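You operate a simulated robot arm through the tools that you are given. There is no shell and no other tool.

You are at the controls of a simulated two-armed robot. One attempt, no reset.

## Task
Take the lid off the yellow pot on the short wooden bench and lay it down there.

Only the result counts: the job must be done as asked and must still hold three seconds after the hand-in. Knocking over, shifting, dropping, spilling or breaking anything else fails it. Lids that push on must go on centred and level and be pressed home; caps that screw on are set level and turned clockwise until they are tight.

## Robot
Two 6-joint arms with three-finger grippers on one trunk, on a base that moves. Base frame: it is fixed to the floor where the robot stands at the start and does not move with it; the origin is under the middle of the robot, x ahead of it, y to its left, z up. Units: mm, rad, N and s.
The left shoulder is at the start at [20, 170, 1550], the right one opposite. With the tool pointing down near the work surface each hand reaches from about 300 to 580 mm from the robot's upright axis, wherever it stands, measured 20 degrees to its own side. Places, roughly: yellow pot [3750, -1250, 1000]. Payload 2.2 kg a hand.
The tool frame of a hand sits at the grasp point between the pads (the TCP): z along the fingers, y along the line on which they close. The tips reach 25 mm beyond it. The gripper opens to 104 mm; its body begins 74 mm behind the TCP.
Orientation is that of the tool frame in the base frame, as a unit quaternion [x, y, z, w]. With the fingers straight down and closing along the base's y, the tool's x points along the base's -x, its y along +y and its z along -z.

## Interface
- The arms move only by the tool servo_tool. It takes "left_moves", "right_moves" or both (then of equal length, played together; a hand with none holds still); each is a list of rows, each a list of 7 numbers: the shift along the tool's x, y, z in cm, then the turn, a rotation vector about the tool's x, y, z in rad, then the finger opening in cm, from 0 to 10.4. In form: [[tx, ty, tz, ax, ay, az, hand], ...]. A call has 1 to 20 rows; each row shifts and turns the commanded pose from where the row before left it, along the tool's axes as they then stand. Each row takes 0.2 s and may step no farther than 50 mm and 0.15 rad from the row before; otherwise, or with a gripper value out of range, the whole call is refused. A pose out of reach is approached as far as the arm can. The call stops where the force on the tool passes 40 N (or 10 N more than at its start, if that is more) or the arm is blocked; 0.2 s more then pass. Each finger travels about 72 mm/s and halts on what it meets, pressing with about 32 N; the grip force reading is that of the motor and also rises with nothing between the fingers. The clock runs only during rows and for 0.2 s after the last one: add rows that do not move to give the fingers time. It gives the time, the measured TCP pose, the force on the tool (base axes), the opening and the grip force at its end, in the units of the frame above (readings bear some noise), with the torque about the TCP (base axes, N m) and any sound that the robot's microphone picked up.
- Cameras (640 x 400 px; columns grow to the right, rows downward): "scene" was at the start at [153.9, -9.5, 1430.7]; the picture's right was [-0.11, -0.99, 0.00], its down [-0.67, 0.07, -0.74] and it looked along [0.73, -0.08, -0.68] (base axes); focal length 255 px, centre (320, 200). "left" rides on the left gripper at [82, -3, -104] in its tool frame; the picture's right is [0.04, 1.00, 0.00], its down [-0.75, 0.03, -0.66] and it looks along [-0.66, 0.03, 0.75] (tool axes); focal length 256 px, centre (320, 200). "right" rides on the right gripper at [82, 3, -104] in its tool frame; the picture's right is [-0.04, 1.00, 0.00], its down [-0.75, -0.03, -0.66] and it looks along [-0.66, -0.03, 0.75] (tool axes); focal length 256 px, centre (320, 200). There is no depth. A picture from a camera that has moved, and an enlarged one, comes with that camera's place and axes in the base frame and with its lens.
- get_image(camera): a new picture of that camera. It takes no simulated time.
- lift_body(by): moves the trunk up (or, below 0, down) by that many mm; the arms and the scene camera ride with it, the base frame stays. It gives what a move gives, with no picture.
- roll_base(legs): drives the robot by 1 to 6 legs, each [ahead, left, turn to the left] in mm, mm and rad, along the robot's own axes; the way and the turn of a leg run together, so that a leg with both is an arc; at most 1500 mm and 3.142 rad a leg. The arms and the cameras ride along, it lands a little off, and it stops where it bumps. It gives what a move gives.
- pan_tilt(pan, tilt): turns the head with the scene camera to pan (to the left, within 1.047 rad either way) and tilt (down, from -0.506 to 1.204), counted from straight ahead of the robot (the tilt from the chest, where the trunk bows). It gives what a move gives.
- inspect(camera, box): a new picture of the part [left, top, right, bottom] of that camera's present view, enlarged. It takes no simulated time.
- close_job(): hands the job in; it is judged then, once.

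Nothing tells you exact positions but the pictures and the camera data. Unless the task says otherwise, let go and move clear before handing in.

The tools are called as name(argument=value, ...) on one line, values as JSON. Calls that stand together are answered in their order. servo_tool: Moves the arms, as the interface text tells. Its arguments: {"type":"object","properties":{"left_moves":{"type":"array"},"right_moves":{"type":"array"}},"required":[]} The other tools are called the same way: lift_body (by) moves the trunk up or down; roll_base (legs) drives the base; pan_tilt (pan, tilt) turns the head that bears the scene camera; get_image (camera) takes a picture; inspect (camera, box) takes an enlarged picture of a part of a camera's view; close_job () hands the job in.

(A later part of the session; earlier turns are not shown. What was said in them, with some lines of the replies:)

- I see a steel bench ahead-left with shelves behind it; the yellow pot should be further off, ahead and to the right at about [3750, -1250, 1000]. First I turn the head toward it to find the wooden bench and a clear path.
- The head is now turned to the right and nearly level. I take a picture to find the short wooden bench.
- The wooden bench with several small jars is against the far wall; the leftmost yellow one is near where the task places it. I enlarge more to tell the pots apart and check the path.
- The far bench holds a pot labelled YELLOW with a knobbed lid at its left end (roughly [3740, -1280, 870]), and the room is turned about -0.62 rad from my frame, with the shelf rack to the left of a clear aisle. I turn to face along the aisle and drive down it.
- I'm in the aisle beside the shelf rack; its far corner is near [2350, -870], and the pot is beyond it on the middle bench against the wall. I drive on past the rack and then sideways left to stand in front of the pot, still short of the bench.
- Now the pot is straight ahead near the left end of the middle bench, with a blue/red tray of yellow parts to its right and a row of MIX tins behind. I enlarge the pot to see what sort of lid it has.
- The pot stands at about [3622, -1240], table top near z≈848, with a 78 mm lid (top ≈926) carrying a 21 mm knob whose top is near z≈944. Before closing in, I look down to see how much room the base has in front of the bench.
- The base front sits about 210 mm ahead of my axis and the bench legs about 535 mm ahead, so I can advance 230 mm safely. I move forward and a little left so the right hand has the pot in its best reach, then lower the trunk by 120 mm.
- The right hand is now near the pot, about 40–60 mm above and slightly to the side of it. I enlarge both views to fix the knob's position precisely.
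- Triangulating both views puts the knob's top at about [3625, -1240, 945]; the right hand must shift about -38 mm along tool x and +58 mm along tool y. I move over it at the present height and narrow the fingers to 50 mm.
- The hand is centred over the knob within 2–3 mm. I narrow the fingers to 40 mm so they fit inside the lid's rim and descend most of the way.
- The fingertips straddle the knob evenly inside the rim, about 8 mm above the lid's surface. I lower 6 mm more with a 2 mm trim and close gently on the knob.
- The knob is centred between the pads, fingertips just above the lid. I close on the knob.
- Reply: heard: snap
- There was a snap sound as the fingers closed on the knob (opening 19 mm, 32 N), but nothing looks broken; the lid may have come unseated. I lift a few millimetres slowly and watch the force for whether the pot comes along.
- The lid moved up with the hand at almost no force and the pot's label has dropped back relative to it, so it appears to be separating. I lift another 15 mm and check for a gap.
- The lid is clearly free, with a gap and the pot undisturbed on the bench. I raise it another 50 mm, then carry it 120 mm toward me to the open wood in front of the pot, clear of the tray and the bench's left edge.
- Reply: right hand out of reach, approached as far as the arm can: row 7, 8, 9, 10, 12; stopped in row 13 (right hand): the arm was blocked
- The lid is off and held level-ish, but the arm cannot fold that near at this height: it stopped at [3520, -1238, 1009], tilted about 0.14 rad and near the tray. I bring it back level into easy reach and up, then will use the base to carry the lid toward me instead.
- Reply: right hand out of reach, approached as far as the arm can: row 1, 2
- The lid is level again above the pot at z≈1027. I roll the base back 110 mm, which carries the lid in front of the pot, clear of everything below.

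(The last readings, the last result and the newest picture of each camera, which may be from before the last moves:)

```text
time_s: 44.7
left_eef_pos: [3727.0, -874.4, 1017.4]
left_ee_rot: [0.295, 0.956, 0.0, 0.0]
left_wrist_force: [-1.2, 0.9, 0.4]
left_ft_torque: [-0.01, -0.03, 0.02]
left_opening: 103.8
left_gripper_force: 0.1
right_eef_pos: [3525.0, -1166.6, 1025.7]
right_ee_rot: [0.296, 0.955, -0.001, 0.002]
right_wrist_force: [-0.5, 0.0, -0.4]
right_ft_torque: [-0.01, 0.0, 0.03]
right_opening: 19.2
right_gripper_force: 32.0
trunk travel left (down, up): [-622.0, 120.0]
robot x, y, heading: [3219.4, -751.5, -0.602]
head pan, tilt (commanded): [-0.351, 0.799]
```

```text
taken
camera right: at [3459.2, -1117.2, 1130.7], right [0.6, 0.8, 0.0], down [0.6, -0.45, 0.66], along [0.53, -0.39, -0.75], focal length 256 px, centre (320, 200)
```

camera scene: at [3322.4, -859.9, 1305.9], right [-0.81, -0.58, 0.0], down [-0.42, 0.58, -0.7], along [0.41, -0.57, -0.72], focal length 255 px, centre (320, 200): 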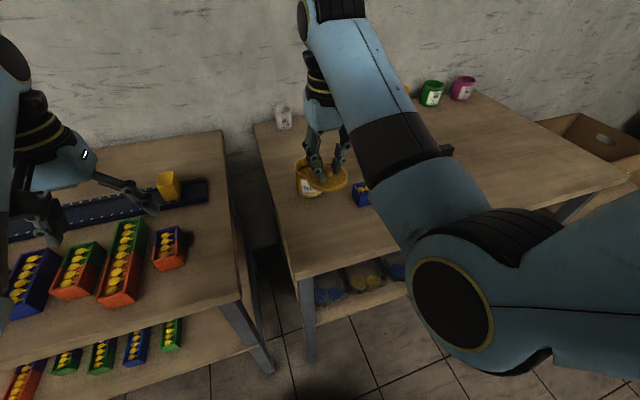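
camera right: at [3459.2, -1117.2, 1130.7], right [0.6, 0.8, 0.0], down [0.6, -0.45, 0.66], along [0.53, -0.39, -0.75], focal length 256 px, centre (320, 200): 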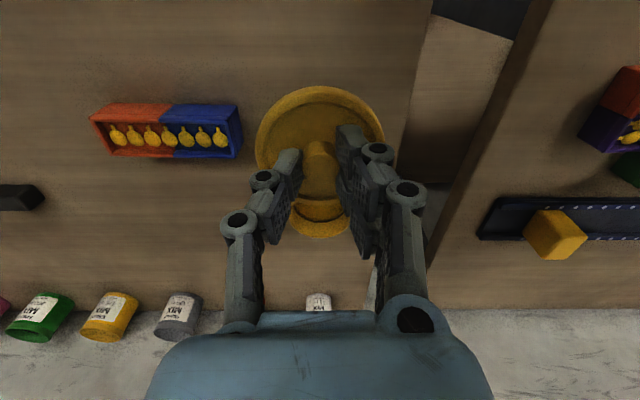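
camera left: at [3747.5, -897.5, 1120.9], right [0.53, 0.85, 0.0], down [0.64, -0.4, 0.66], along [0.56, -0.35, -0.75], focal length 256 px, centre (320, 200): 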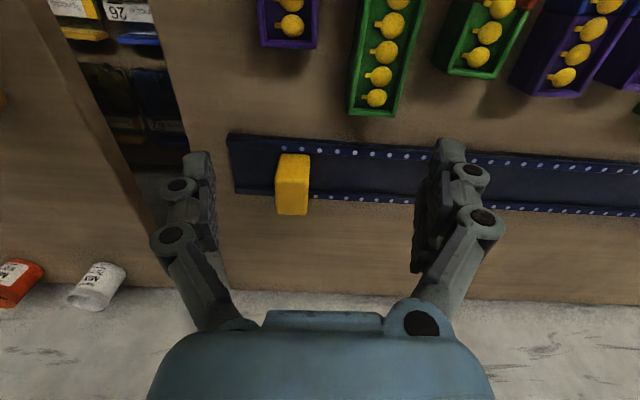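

The lid now hangs about 124 mm in front of the pot, roughly 50 mm clear of the tray and well inside the bench edges. I lower it straight down to about 15–20 mm above the wood and check.

servo_tool(right_moves=[[0, 0, 1.0, 0, 0, 0, 1.0], [0, 0, 1.5, 0, 0, 0, 1.0], [0, 0, 1.5, 0, 0, 0, 1.0], [0, 0, 1.5, 0, 0, 0, 1.0], [0, 0, 1.5, 0, 0, 0, 1.0], [0, 0, 1.5, 0, 0, 0, 1.0], [0, 0, 1.0, 0, 0, 0, 1.0], [0, 0, 0.6, 0, 0, 0, 1.0], [0, 0, 0, 0, 0, 0, 1.0]])

inspect(camera="scene", box=[240, 130, 400, 270])

get_image(camera="right")

```text
time_s: 46.7
left_eef_pos: [3728.6, -875.7, 1017.3]
left_ee_rot: [0.295, 0.956, 0.0, -0.001]
left_wrist_force: [-0.1, 0.4, -0.5]
left_ft_torque: [0.02, 0.01, 0.0]
left_opening: 104.0
left_gripper_force: 0.1
right_eef_pos: [3524.8, -1166.2, 924.6]
right_ee_rot: [0.296, 0.955, 0.0, 0.002]
right_wrist_force: [0.4, -0.3, -0.7]
right_ft_torque: [0.01, -0.01, 0.04]
right_opening: 19.3
right_gripper_force: 32.0
trunk travel left (down, up): [-622.0, 120.0]
robot x, y, heading: [3219.6, -759.1, -0.595]
head pan, tilt (commanded): [-0.351, 0.799]
```

```text
2.86 times, centred on (320, 200) of scene
camera zoom: at [3323.2, -860.5, 1305.8], right [-0.81, -0.58, 0.0], down [-0.42, 0.58, -0.7], along [0.41, -0.57, -0.72], focal length 730 px, centre (320, 200)
```

zoom: 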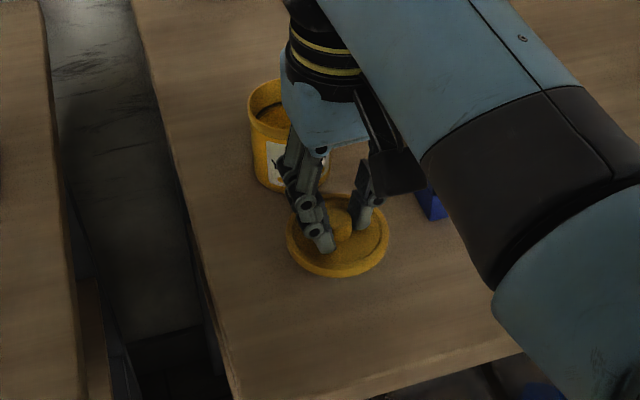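

```text
taken
camera right: at [3460.0, -1117.9, 1029.3], right [0.6, 0.8, 0.0], down [0.6, -0.45, 0.66], along [0.53, -0.39, -0.75], focal length 256 px, centre (320, 200)
```

right: 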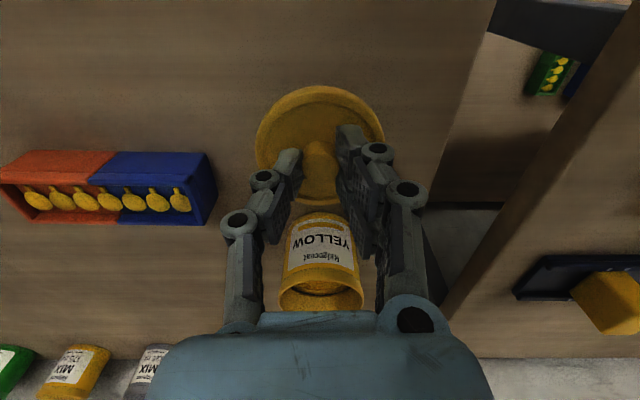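

Good: the lid is over bare wood with clear space all around, still roughly 30 mm up. I lower it 20 mm more, then feel for contact in small steps.

servo_tool(right_moves=[[0, 0, 0.7, 0, 0, 0, 1.0], [0, 0, 0.7, 0, 0, 0, 1.0], [0, 0, 0.6, 0, 0, 0, 1.0], [0, 0, 0, 0, 0, 0, 1.0]])

inspect(camera="scene", box=[280, 170, 380, 250])

```text
time_s: 47.7
left_eef_pos: [3728.9, -875.1, 1016.3]
left_ee_rot: [0.295, 0.955, 0.0, -0.001]
left_wrist_force: [0.7, 0.1, 0.3]
left_ft_torque: [-0.04, 0.0, -0.02]
left_opening: 104.2
left_gripper_force: 0.0
right_eef_pos: [3525.8, -1165.7, 906.0]
right_ee_rot: [0.295, 0.955, -0.001, 0.002]
right_wrist_force: [0.2, -0.6, -0.2]
right_ft_torque: [-0.03, -0.01, -0.02]
right_opening: 19.5
right_gripper_force: 32.3
trunk travel left (down, up): [-622.0, 120.0]
robot x, y, heading: [3214.9, -758.7, -0.602]
head pan, tilt (commanded): [-0.351, 0.799]
```

```text
5.00 times, centred on (330, 210) of scene
camera zoom: at [3323.3, -860.5, 1305.8], right [-0.81, -0.58, 0.0], down [-0.42, 0.58, -0.7], along [0.41, -0.57, -0.72], focal length 1277 px, centre (270, 150)
```

zoom: 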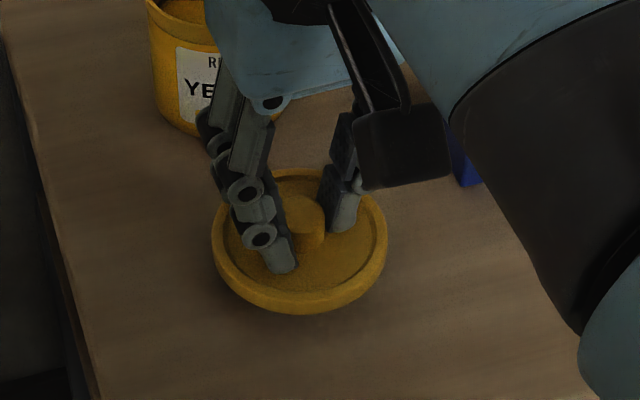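

A shadow shows the lid is still slightly above the wood. I go on down in 2 mm steps, watching the force.

servo_tool(right_moves=[[0, 0, 0.2, 0, 0, 0, 1.0], [0, 0, 0.2, 0, 0, 0, 1.0], [0, 0, 0, 0, 0, 0, 1.0]])

servo_tool(right_moves=[[0, 0, 0.2, 0, 0, 0, 1.0], [0, 0, 0, 0, 0, 0, 1.0]])

inspect(camera="scene", box=[280, 170, 380, 250])

```text
time_s: 48.5
left_eef_pos: [3727.4, -873.7, 1016.7]
left_ee_rot: [0.295, 0.956, 0.0, 0.0]
left_wrist_force: [0.3, 0.1, -0.1]
left_ft_torque: [0.01, 0.03, 0.01]
left_opening: 103.8
left_gripper_force: 0.0
right_eef_pos: [3525.7, -1166.7, 900.3]
right_ee_rot: [0.296, 0.955, 0.0, 0.002]
right_wrist_force: [0.1, -0.3, 0.7]
right_ft_torque: [0.01, -0.02, 0.0]
right_opening: 19.1
right_gripper_force: 32.4
trunk travel left (down, up): [-622.0, 120.0]
robot x, y, heading: [3216.4, -753.7, -0.597]
head pan, tilt (commanded): [-0.351, 0.799]
```

```text
time_s: 49.1
left_eef_pos: [3728.6, -874.9, 1015.9]
left_ee_rot: [0.294, 0.956, 0.0, -0.001]
left_wrist_force: [0.2, -0.3, -0.5]
left_ft_torque: [-0.01, -0.01, 0.02]
left_opening: 103.8
left_gripper_force: 0.0
right_eef_pos: [3526.1, -1166.8, 899.4]
right_ee_rot: [0.296, 0.955, -0.001, 0.002]
right_wrist_force: [0.8, -0.2, -0.8]
right_ft_torque: [0.01, 0.02, 0.02]
right_opening: 19.3
right_gripper_force: 31.5
trunk travel left (down, up): [-622.0, 120.0]
robot x, y, heading: [3218.8, -759.3, -0.597]
head pan, tilt (commanded): [-0.351, 0.799]
```

```text
5.00 times, centred on (330, 210) of scene
camera zoom: at [3323.3, -860.5, 1305.8], right [-0.81, -0.58, 0.0], down [-0.42, 0.58, -0.7], along [0.41, -0.57, -0.72], focal length 1277 px, centre (270, 150)
```

zoom: 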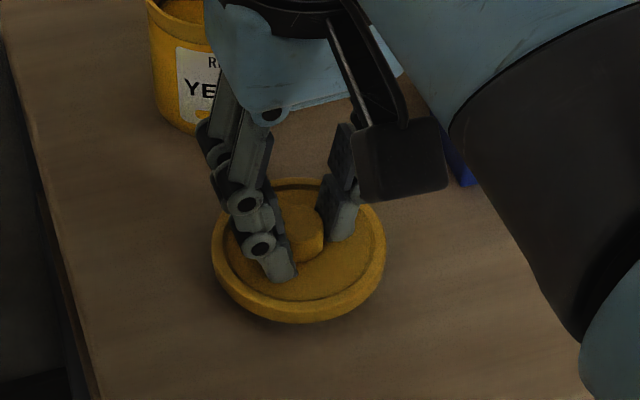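

No contact force yet; the lid seems perhaps 5–15 mm above the wood still. I continue down in small steps.

servo_tool(right_moves=[[0, 0, 0.2, 0, 0, 0, 1.0], [0, 0, 0.2, 0, 0, 0, 1.0], [0, 0, 0, 0, 0, 0, 1.0]])

servo_tool(right_moves=[[0, 0, 0.2, 0, 0, 0, 1.0], [0, 0, 0, 0, 0, 0, 1.0]])

inspect(camera="scene", box=[280, 170, 380, 250])

```text
time_s: 49.9
left_eef_pos: [3729.2, -873.9, 1016.1]
left_ee_rot: [0.295, 0.956, 0.0, 0.0]
left_wrist_force: [-0.4, -0.4, 0.0]
left_ft_torque: [0.0, 0.02, 0.0]
left_opening: 104.0
left_gripper_force: 0.0
right_eef_pos: [3525.6, -1166.8, 895.2]
right_ee_rot: [0.296, 0.955, -0.001, 0.002]
right_wrist_force: [0.3, 0.9, 0.7]
right_ft_torque: [0.0, 0.01, -0.01]
right_opening: 19.3
right_gripper_force: 32.4
trunk travel left (down, up): [-622.0, 120.0]
robot x, y, heading: [3218.1, -754.4, -0.596]
head pan, tilt (commanded): [-0.351, 0.799]
```

```text
time_s: 50.5
left_eef_pos: [3727.9, -875.3, 1016.2]
left_ee_rot: [0.295, 0.956, 0.001, 0.0]
left_wrist_force: [0.2, 0.5, 0.5]
left_ft_torque: [-0.02, 0.02, 0.01]
left_opening: 103.9
left_gripper_force: 0.0
right_eef_pos: [3526.3, -1167.4, 894.1]
right_ee_rot: [0.296, 0.955, -0.001, 0.002]
right_wrist_force: [-0.1, -0.1, -0.5]
right_ft_torque: [-0.01, 0.03, 0.03]
right_opening: 19.3
right_gripper_force: 31.7
trunk travel left (down, up): [-622.0, 120.0]
robot x, y, heading: [3217.5, -756.1, -0.603]
head pan, tilt (commanded): [-0.351, 0.799]
```

```text
5.00 times, centred on (330, 210) of scene
camera zoom: at [3323.3, -860.5, 1305.8], right [-0.81, -0.58, 0.0], down [-0.42, 0.58, -0.7], along [0.41, -0.57, -0.72], focal length 1277 px, centre (270, 150)
```

zoom: 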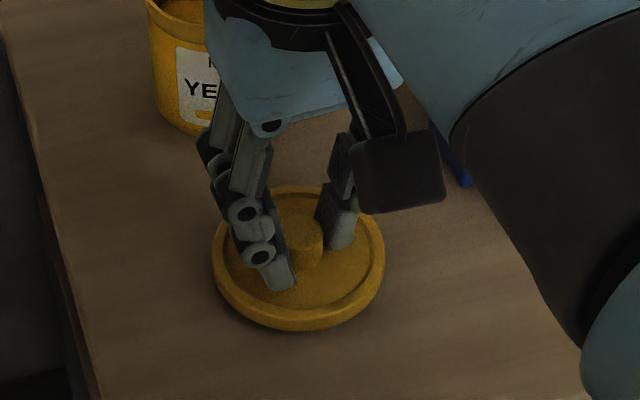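

Shadow is tightening beneath the lid but there is still no contact force. I continue down in 2 mm steps.

servo_tool(right_moves=[[0, 0, 0.2, 0, 0, 0, 1.0], [0, 0, 0, 0, 0, 0, 1.0]])

servo_tool(right_moves=[[0, 0, 0.2, 0, 0, 0, 1.0], [0, 0, 0, 0, 0, 0, 1.0]])

inspect(camera="scene", box=[280, 170, 380, 250])

```text
time_s: 51.1
left_eef_pos: [3728.3, -874.0, 1015.7]
left_ee_rot: [0.295, 0.955, 0.0, 0.001]
left_wrist_force: [-0.4, -1.0, -0.6]
left_ft_torque: [0.02, -0.03, 0.03]
left_opening: 104.1
left_gripper_force: 0.1
right_eef_pos: [3526.2, -1167.3, 892.6]
right_ee_rot: [0.296, 0.955, -0.001, 0.002]
right_wrist_force: [-0.7, -0.5, -0.1]
right_ft_torque: [0.0, 0.01, 0.02]
right_opening: 19.3
right_gripper_force: 31.9
trunk travel left (down, up): [-622.0, 120.0]
robot x, y, heading: [3216.4, -755.9, -0.599]
head pan, tilt (commanded): [-0.351, 0.799]
```

```text
time_s: 51.7
left_eef_pos: [3728.8, -875.1, 1016.6]
left_ee_rot: [0.295, 0.955, 0.0, 0.001]
left_wrist_force: [0.6, -0.3, -0.1]
left_ft_torque: [-0.01, 0.0, 0.01]
left_opening: 103.9
left_gripper_force: 0.0
right_eef_pos: [3524.6, -1167.5, 889.4]
right_ee_rot: [0.296, 0.955, 0.0, 0.001]
right_wrist_force: [-0.1, 0.2, -0.7]
right_ft_torque: [0.0, 0.02, -0.03]
right_opening: 19.3
right_gripper_force: 32.0
trunk travel left (down, up): [-622.0, 120.0]
robot x, y, heading: [3216.1, -759.8, -0.597]
head pan, tilt (commanded): [-0.351, 0.799]
```

```text
5.00 times, centred on (330, 210) of scene
camera zoom: at [3323.3, -860.5, 1305.8], right [-0.81, -0.58, 0.0], down [-0.42, 0.58, -0.7], along [0.41, -0.57, -0.72], focal length 1277 px, centre (270, 150)
```

zoom: 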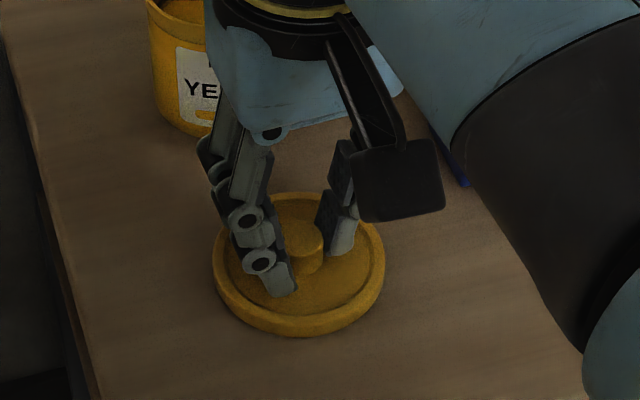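

Still no contact; I take more small steps downward.

servo_tool(right_moves=[[0, 0, 0.2, 0, 0, 0, 1.0], [0, 0, 0, 0, 0, 0, 1.0]])

servo_tool(right_moves=[[0, 0, 0.15, 0, 0, 0, 1.0], [0, 0, 0, 0, 0, 0, 1.0]])

inspect(camera="scene", box=[280, 170, 380, 250])

```text
time_s: 52.3
left_eef_pos: [3727.9, -873.7, 1016.0]
left_ee_rot: [0.295, 0.956, 0.0, 0.0]
left_wrist_force: [-0.3, -0.2, 0.4]
left_ft_torque: [-0.03, -0.03, -0.01]
left_opening: 103.8
left_gripper_force: 0.1
right_eef_pos: [3525.0, -1167.2, 889.4]
right_ee_rot: [0.295, 0.955, -0.001, 0.003]
right_wrist_force: [-0.8, 0.7, 6.9]
right_ft_torque: [0.24, 0.16, 0.06]
right_opening: 19.1
right_gripper_force: 31.9
trunk travel left (down, up): [-622.0, 120.0]
robot x, y, heading: [3214.5, -752.4, -0.601]
head pan, tilt (commanded): [-0.351, 0.799]
```

```text
time_s: 52.9
left_eef_pos: [3727.3, -873.0, 1018.4]
left_ee_rot: [0.295, 0.955, -0.001, 0.0]
left_wrist_force: [-0.1, -0.7, 0.3]
left_ft_torque: [-0.01, -0.02, 0.03]
left_opening: 103.9
left_gripper_force: 0.1
right_eef_pos: [3525.5, -1167.4, 887.6]
right_ee_rot: [0.295, 0.955, 0.0, 0.004]
right_wrist_force: [-2.2, -1.3, 22.3]
right_ft_torque: [0.14, 0.16, 0.08]
right_opening: 19.0
right_gripper_force: 31.7
trunk travel left (down, up): [-622.0, 120.0]
robot x, y, heading: [3218.2, -754.3, -0.601]
head pan, tilt (commanded): [-0.351, 0.799]
```

```text
5.00 times, centred on (330, 210) of scene
camera zoom: at [3322.1, -859.3, 1306.2], right [-0.81, -0.58, 0.0], down [-0.42, 0.58, -0.7], along [0.41, -0.57, -0.72], focal length 1277 px, centre (270, 150)
```

zoom: 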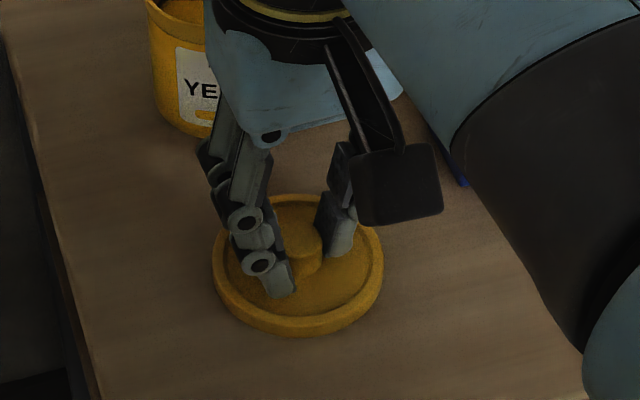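

The lid is down: the force rose to 22 N, so it sits on the wood. I ease off 1.5 mm, then open the fingers gradually to 40 mm.

servo_tool(right_moves=[[0, 0, -0.15, 0, 0, 0, 1.0], [0, 0, 0, 0, 0, 0, 1.0]])

servo_tool(right_moves=[[0, 0, 0, 0, 0, 0, 2.1], [0, 0, 0, 0, 0, 0, 2.5], [0, 0, 0, 0, 0, 0, 3.0], [0, 0, 0, 0, 0, 0, 3.6], [0, 0, 0, 0, 0, 0, 4.0], [0, 0, 0, 0, 0, 0, 4.0]])

inspect(camera="scene", box=[280, 170, 380, 250])

get_image(camera="right")

```text
time_s: 53.5
left_eef_pos: [3727.7, -874.5, 1017.4]
left_ee_rot: [0.295, 0.956, 0.0, 0.0]
left_wrist_force: [0.8, 0.3, 0.4]
left_ft_torque: [0.01, 0.02, 0.0]
left_opening: 103.9
left_gripper_force: 0.0
right_eef_pos: [3525.9, -1167.4, 888.1]
right_ee_rot: [0.296, 0.955, 0.0, 0.002]
right_wrist_force: [3.9, -3.6, 12.7]
right_ft_torque: [-0.1, -0.23, 0.04]
right_opening: 19.2
right_gripper_force: 31.9
trunk travel left (down, up): [-622.0, 120.0]
robot x, y, heading: [3217.8, -757.2, -0.597]
head pan, tilt (commanded): [-0.351, 0.799]
```

```text
time_s: 54.9
left_eef_pos: [3728.5, -873.6, 1016.1]
left_ee_rot: [0.295, 0.956, 0.0, 0.0]
left_wrist_force: [-0.5, 0.4, 0.1]
left_ft_torque: [0.02, 0.0, 0.03]
left_opening: 104.1
left_gripper_force: 0.0
right_eef_pos: [3525.7, -1166.8, 887.7]
right_ee_rot: [0.295, 0.955, -0.001, 0.001]
right_wrist_force: [0.3, 0.3, 0.4]
right_ft_torque: [-0.01, 0.04, -0.02]
right_opening: 40.2
right_gripper_force: 0.0
trunk travel left (down, up): [-622.0, 120.0]
robot x, y, heading: [3218.4, -752.9, -0.597]
head pan, tilt (commanded): [-0.351, 0.799]
```

```text
5.00 times, centred on (330, 210) of scene
camera zoom: at [3323.3, -860.5, 1305.8], right [-0.81, -0.58, 0.0], down [-0.42, 0.58, -0.7], along [0.41, -0.57, -0.72], focal length 1277 px, centre (270, 150)
```

zoom: 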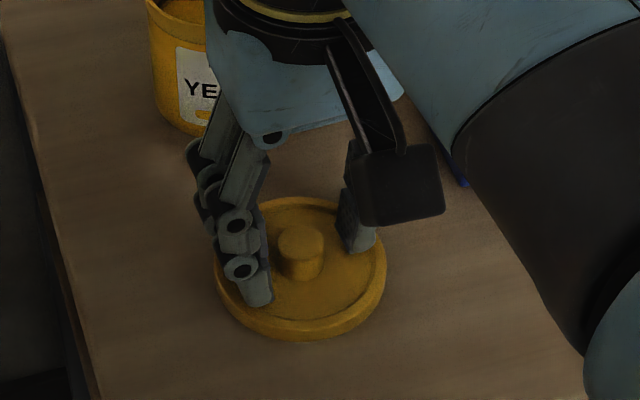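

```text
taken
camera right: at [3460.0, -1117.9, 991.4], right [0.6, 0.8, 0.0], down [0.6, -0.45, 0.66], along [0.53, -0.39, -0.75], focal length 256 px, centre (320, 200)
```

right: 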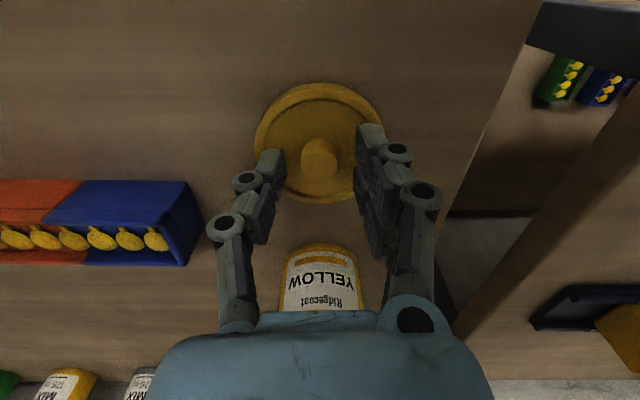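

The lid is released and lies flat on the wood, and the hand is free of it. I raise the hand straight up about 130 mm.

servo_tool(right_moves=[[0, 0, -0.5, 0, 0, 0, 4.0], [0, 0, -1.0, 0, 0, 0, 4.0], [0, 0, -1.5, 0, 0, 0, 4.0], [0, 0, -2.0, 0, 0, 0, 4.0], [0, 0, -2.0, 0, 0, 0, 4.0], [0, 0, -2.0, 0, 0, 0, 4.0], [0, 0, -2.0, 0, 0, 0, 4.0], [0, 0, -2.0, 0, 0, 0, 4.0], [0, 0, 0, 0, 0, 0, 4.0]])

get_image(camera="scene")

get_image(camera="right")

inspect(camera="scene", box=[260, 130, 420, 260])

```text
time_s: 56.9
left_eef_pos: [3727.7, -874.5, 1016.9]
left_ee_rot: [0.296, 0.955, -0.001, 0.0]
left_wrist_force: [-1.5, 0.5, -0.1]
left_ft_torque: [0.01, 0.0, 0.01]
left_opening: 103.9
left_gripper_force: 0.0
right_eef_pos: [3526.6, -1168.6, 1017.3]
right_ee_rot: [0.295, 0.956, 0.0, 0.001]
right_wrist_force: [-0.2, -0.2, -0.3]
right_ft_torque: [0.01, -0.02, -0.03]
right_opening: 39.9
right_gripper_force: 0.1
trunk travel left (down, up): [-622.0, 120.0]
robot x, y, heading: [3217.8, -757.2, -0.599]
head pan, tilt (commanded): [-0.351, 0.799]
```

```text
taken
camera scene: at [3323.3, -860.6, 1305.8], right [-0.81, -0.58, 0.0], down [-0.42, 0.58, -0.7], along [0.41, -0.57, -0.72], focal length 255 px, centre (320, 200)
```

scene: 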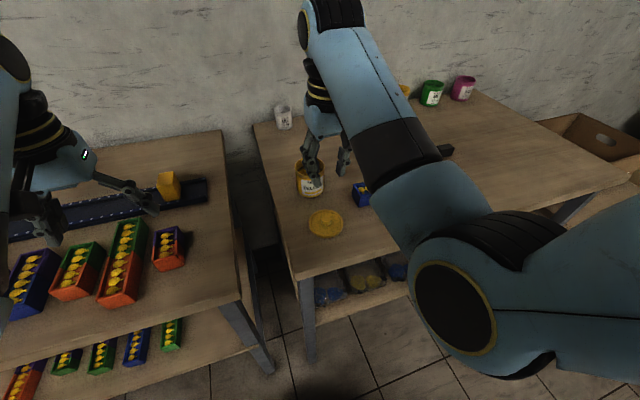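

```text
taken
camera right: at [3460.1, -1118.3, 1121.0], right [0.6, 0.8, 0.0], down [0.6, -0.45, 0.66], along [0.53, -0.39, -0.75], focal length 256 px, centre (320, 200)
```

right: 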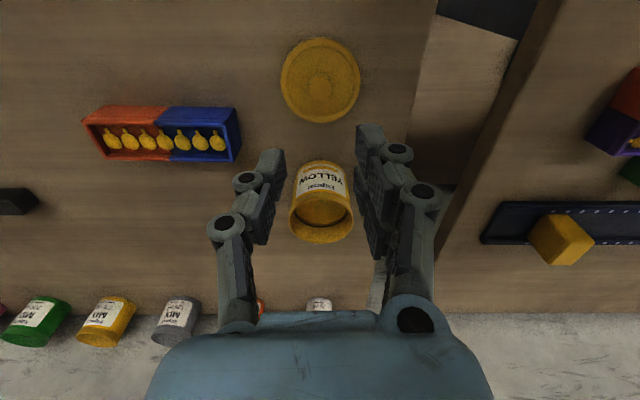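

```text
3.08 times, centred on (340, 195) of scene
camera zoom: at [3323.3, -860.6, 1305.8], right [-0.81, -0.58, 0.0], down [-0.42, 0.58, -0.7], along [0.41, -0.57, -0.72], focal length 786 px, centre (258, 215)
```

zoom: 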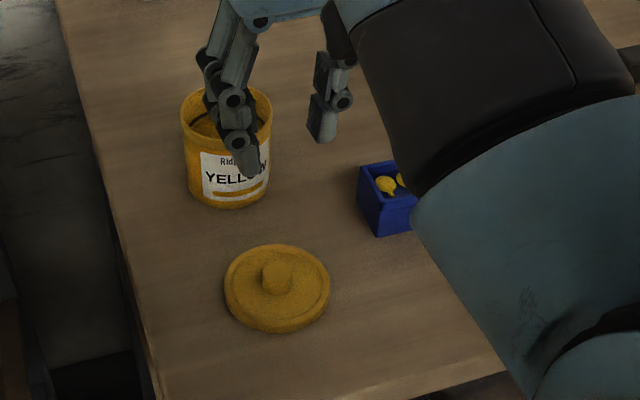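

The lid lies flat on the bench in front of the open, upright pot, and nothing else has moved. I raise the trunk so both hands are well clear and take one last look.

lift_body(by=110)

pan_tilt(pan=-0.2, tilt=0.8)

get_image(camera="scene")

get_image(camera="right")

```text
time_s: 58.3
left_eef_pos: [3728.9, -874.3, 1126.6]
left_ee_rot: [0.294, 0.956, 0.0, -0.001]
left_wrist_force: [0.3, 0.8, 0.1]
left_ft_torque: [-0.01, 0.01, 0.01]
left_opening: 104.0
left_gripper_force: 0.0
right_eef_pos: [3524.7, -1167.3, 1126.7]
right_ee_rot: [0.296, 0.955, 0.0, 0.002]
right_wrist_force: [0.1, 0.5, -0.5]
right_ft_torque: [0.01, 0.02, 0.01]
right_opening: 40.2
right_gripper_force: 0.0
trunk travel left (down, up): [-732.0, 10.0]
robot x, y, heading: [3216.2, -750.4, -0.6]
head pan, tilt (commanded): [-0.351, 0.799]
```

```text
time_s: 59.0
left_eef_pos: [3727.5, -874.5, 1127.3]
left_ee_rot: [0.295, 0.955, 0.0, 0.0]
left_wrist_force: [0.1, 0.1, 0.5]
left_ft_torque: [0.0, 0.01, 0.02]
left_opening: 103.9
left_gripper_force: 0.1
right_eef_pos: [3524.6, -1167.8, 1127.2]
right_ee_rot: [0.296, 0.955, 0.0, 0.002]
right_wrist_force: [1.0, 0.6, -0.2]
right_ft_torque: [0.03, -0.03, -0.03]
right_opening: 39.9
right_gripper_force: 0.0
trunk travel left (down, up): [-732.0, 10.0]
robot x, y, heading: [3217.4, -752.9, -0.59]
head pan, tilt (commanded): [-0.201, 0.799]
```

```text
taken
camera scene: at [3332.3, -852.7, 1416.0], right [-0.72, -0.7, 0.0], down [-0.5, 0.51, -0.7], along [0.49, -0.5, -0.72], focal length 255 px, centre (320, 200)
```

scene: 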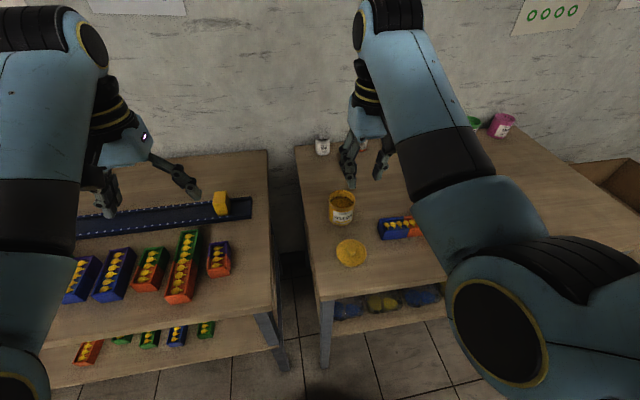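

```text
taken
camera right: at [3459.8, -1117.9, 1231.3], right [0.6, 0.8, 0.0], down [0.6, -0.45, 0.66], along [0.53, -0.39, -0.75], focal length 256 px, centre (320, 200)
```

right: 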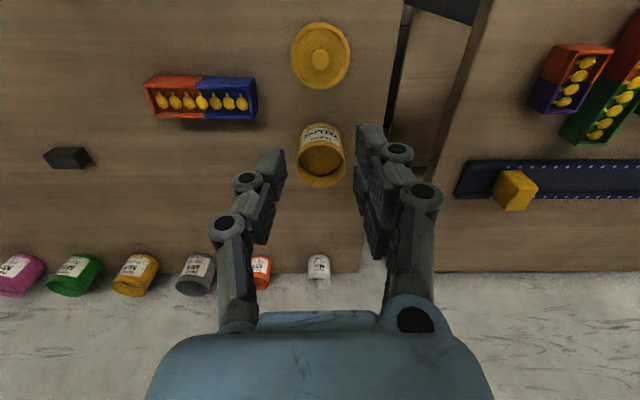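

The open pot stands where it was, the lid lies flat on the same wooden bench in front of it, and the tray, tins and block are undisturbed with both hands well above. I hand the job in.

close_job()

```text
The job is handed in.
```

The lid is off the yellow pot and lies flat, knob up, on the same wooden bench, about 124 mm in front of the pot. The job is handed in; no verdict came back.

- **Pot:** it is still upright where it stood. A snap sounded as the fingers closed on the knob, but I saw no damage, and the lid then lifted off with almost no force.
- **Other things on the bench:** the blue and red tray, the MIX tins and the black block looked undisturbed in the last pictures.
- **Arm limit on the way:** the right arm could not fold back far enough to carry the lid towards me, and it stopped with the lid tilted near the tray. I levelled the lid, rolled the base back 110 mm instead, and then set it down.
- **Hands:** both are empty and well above the bench.
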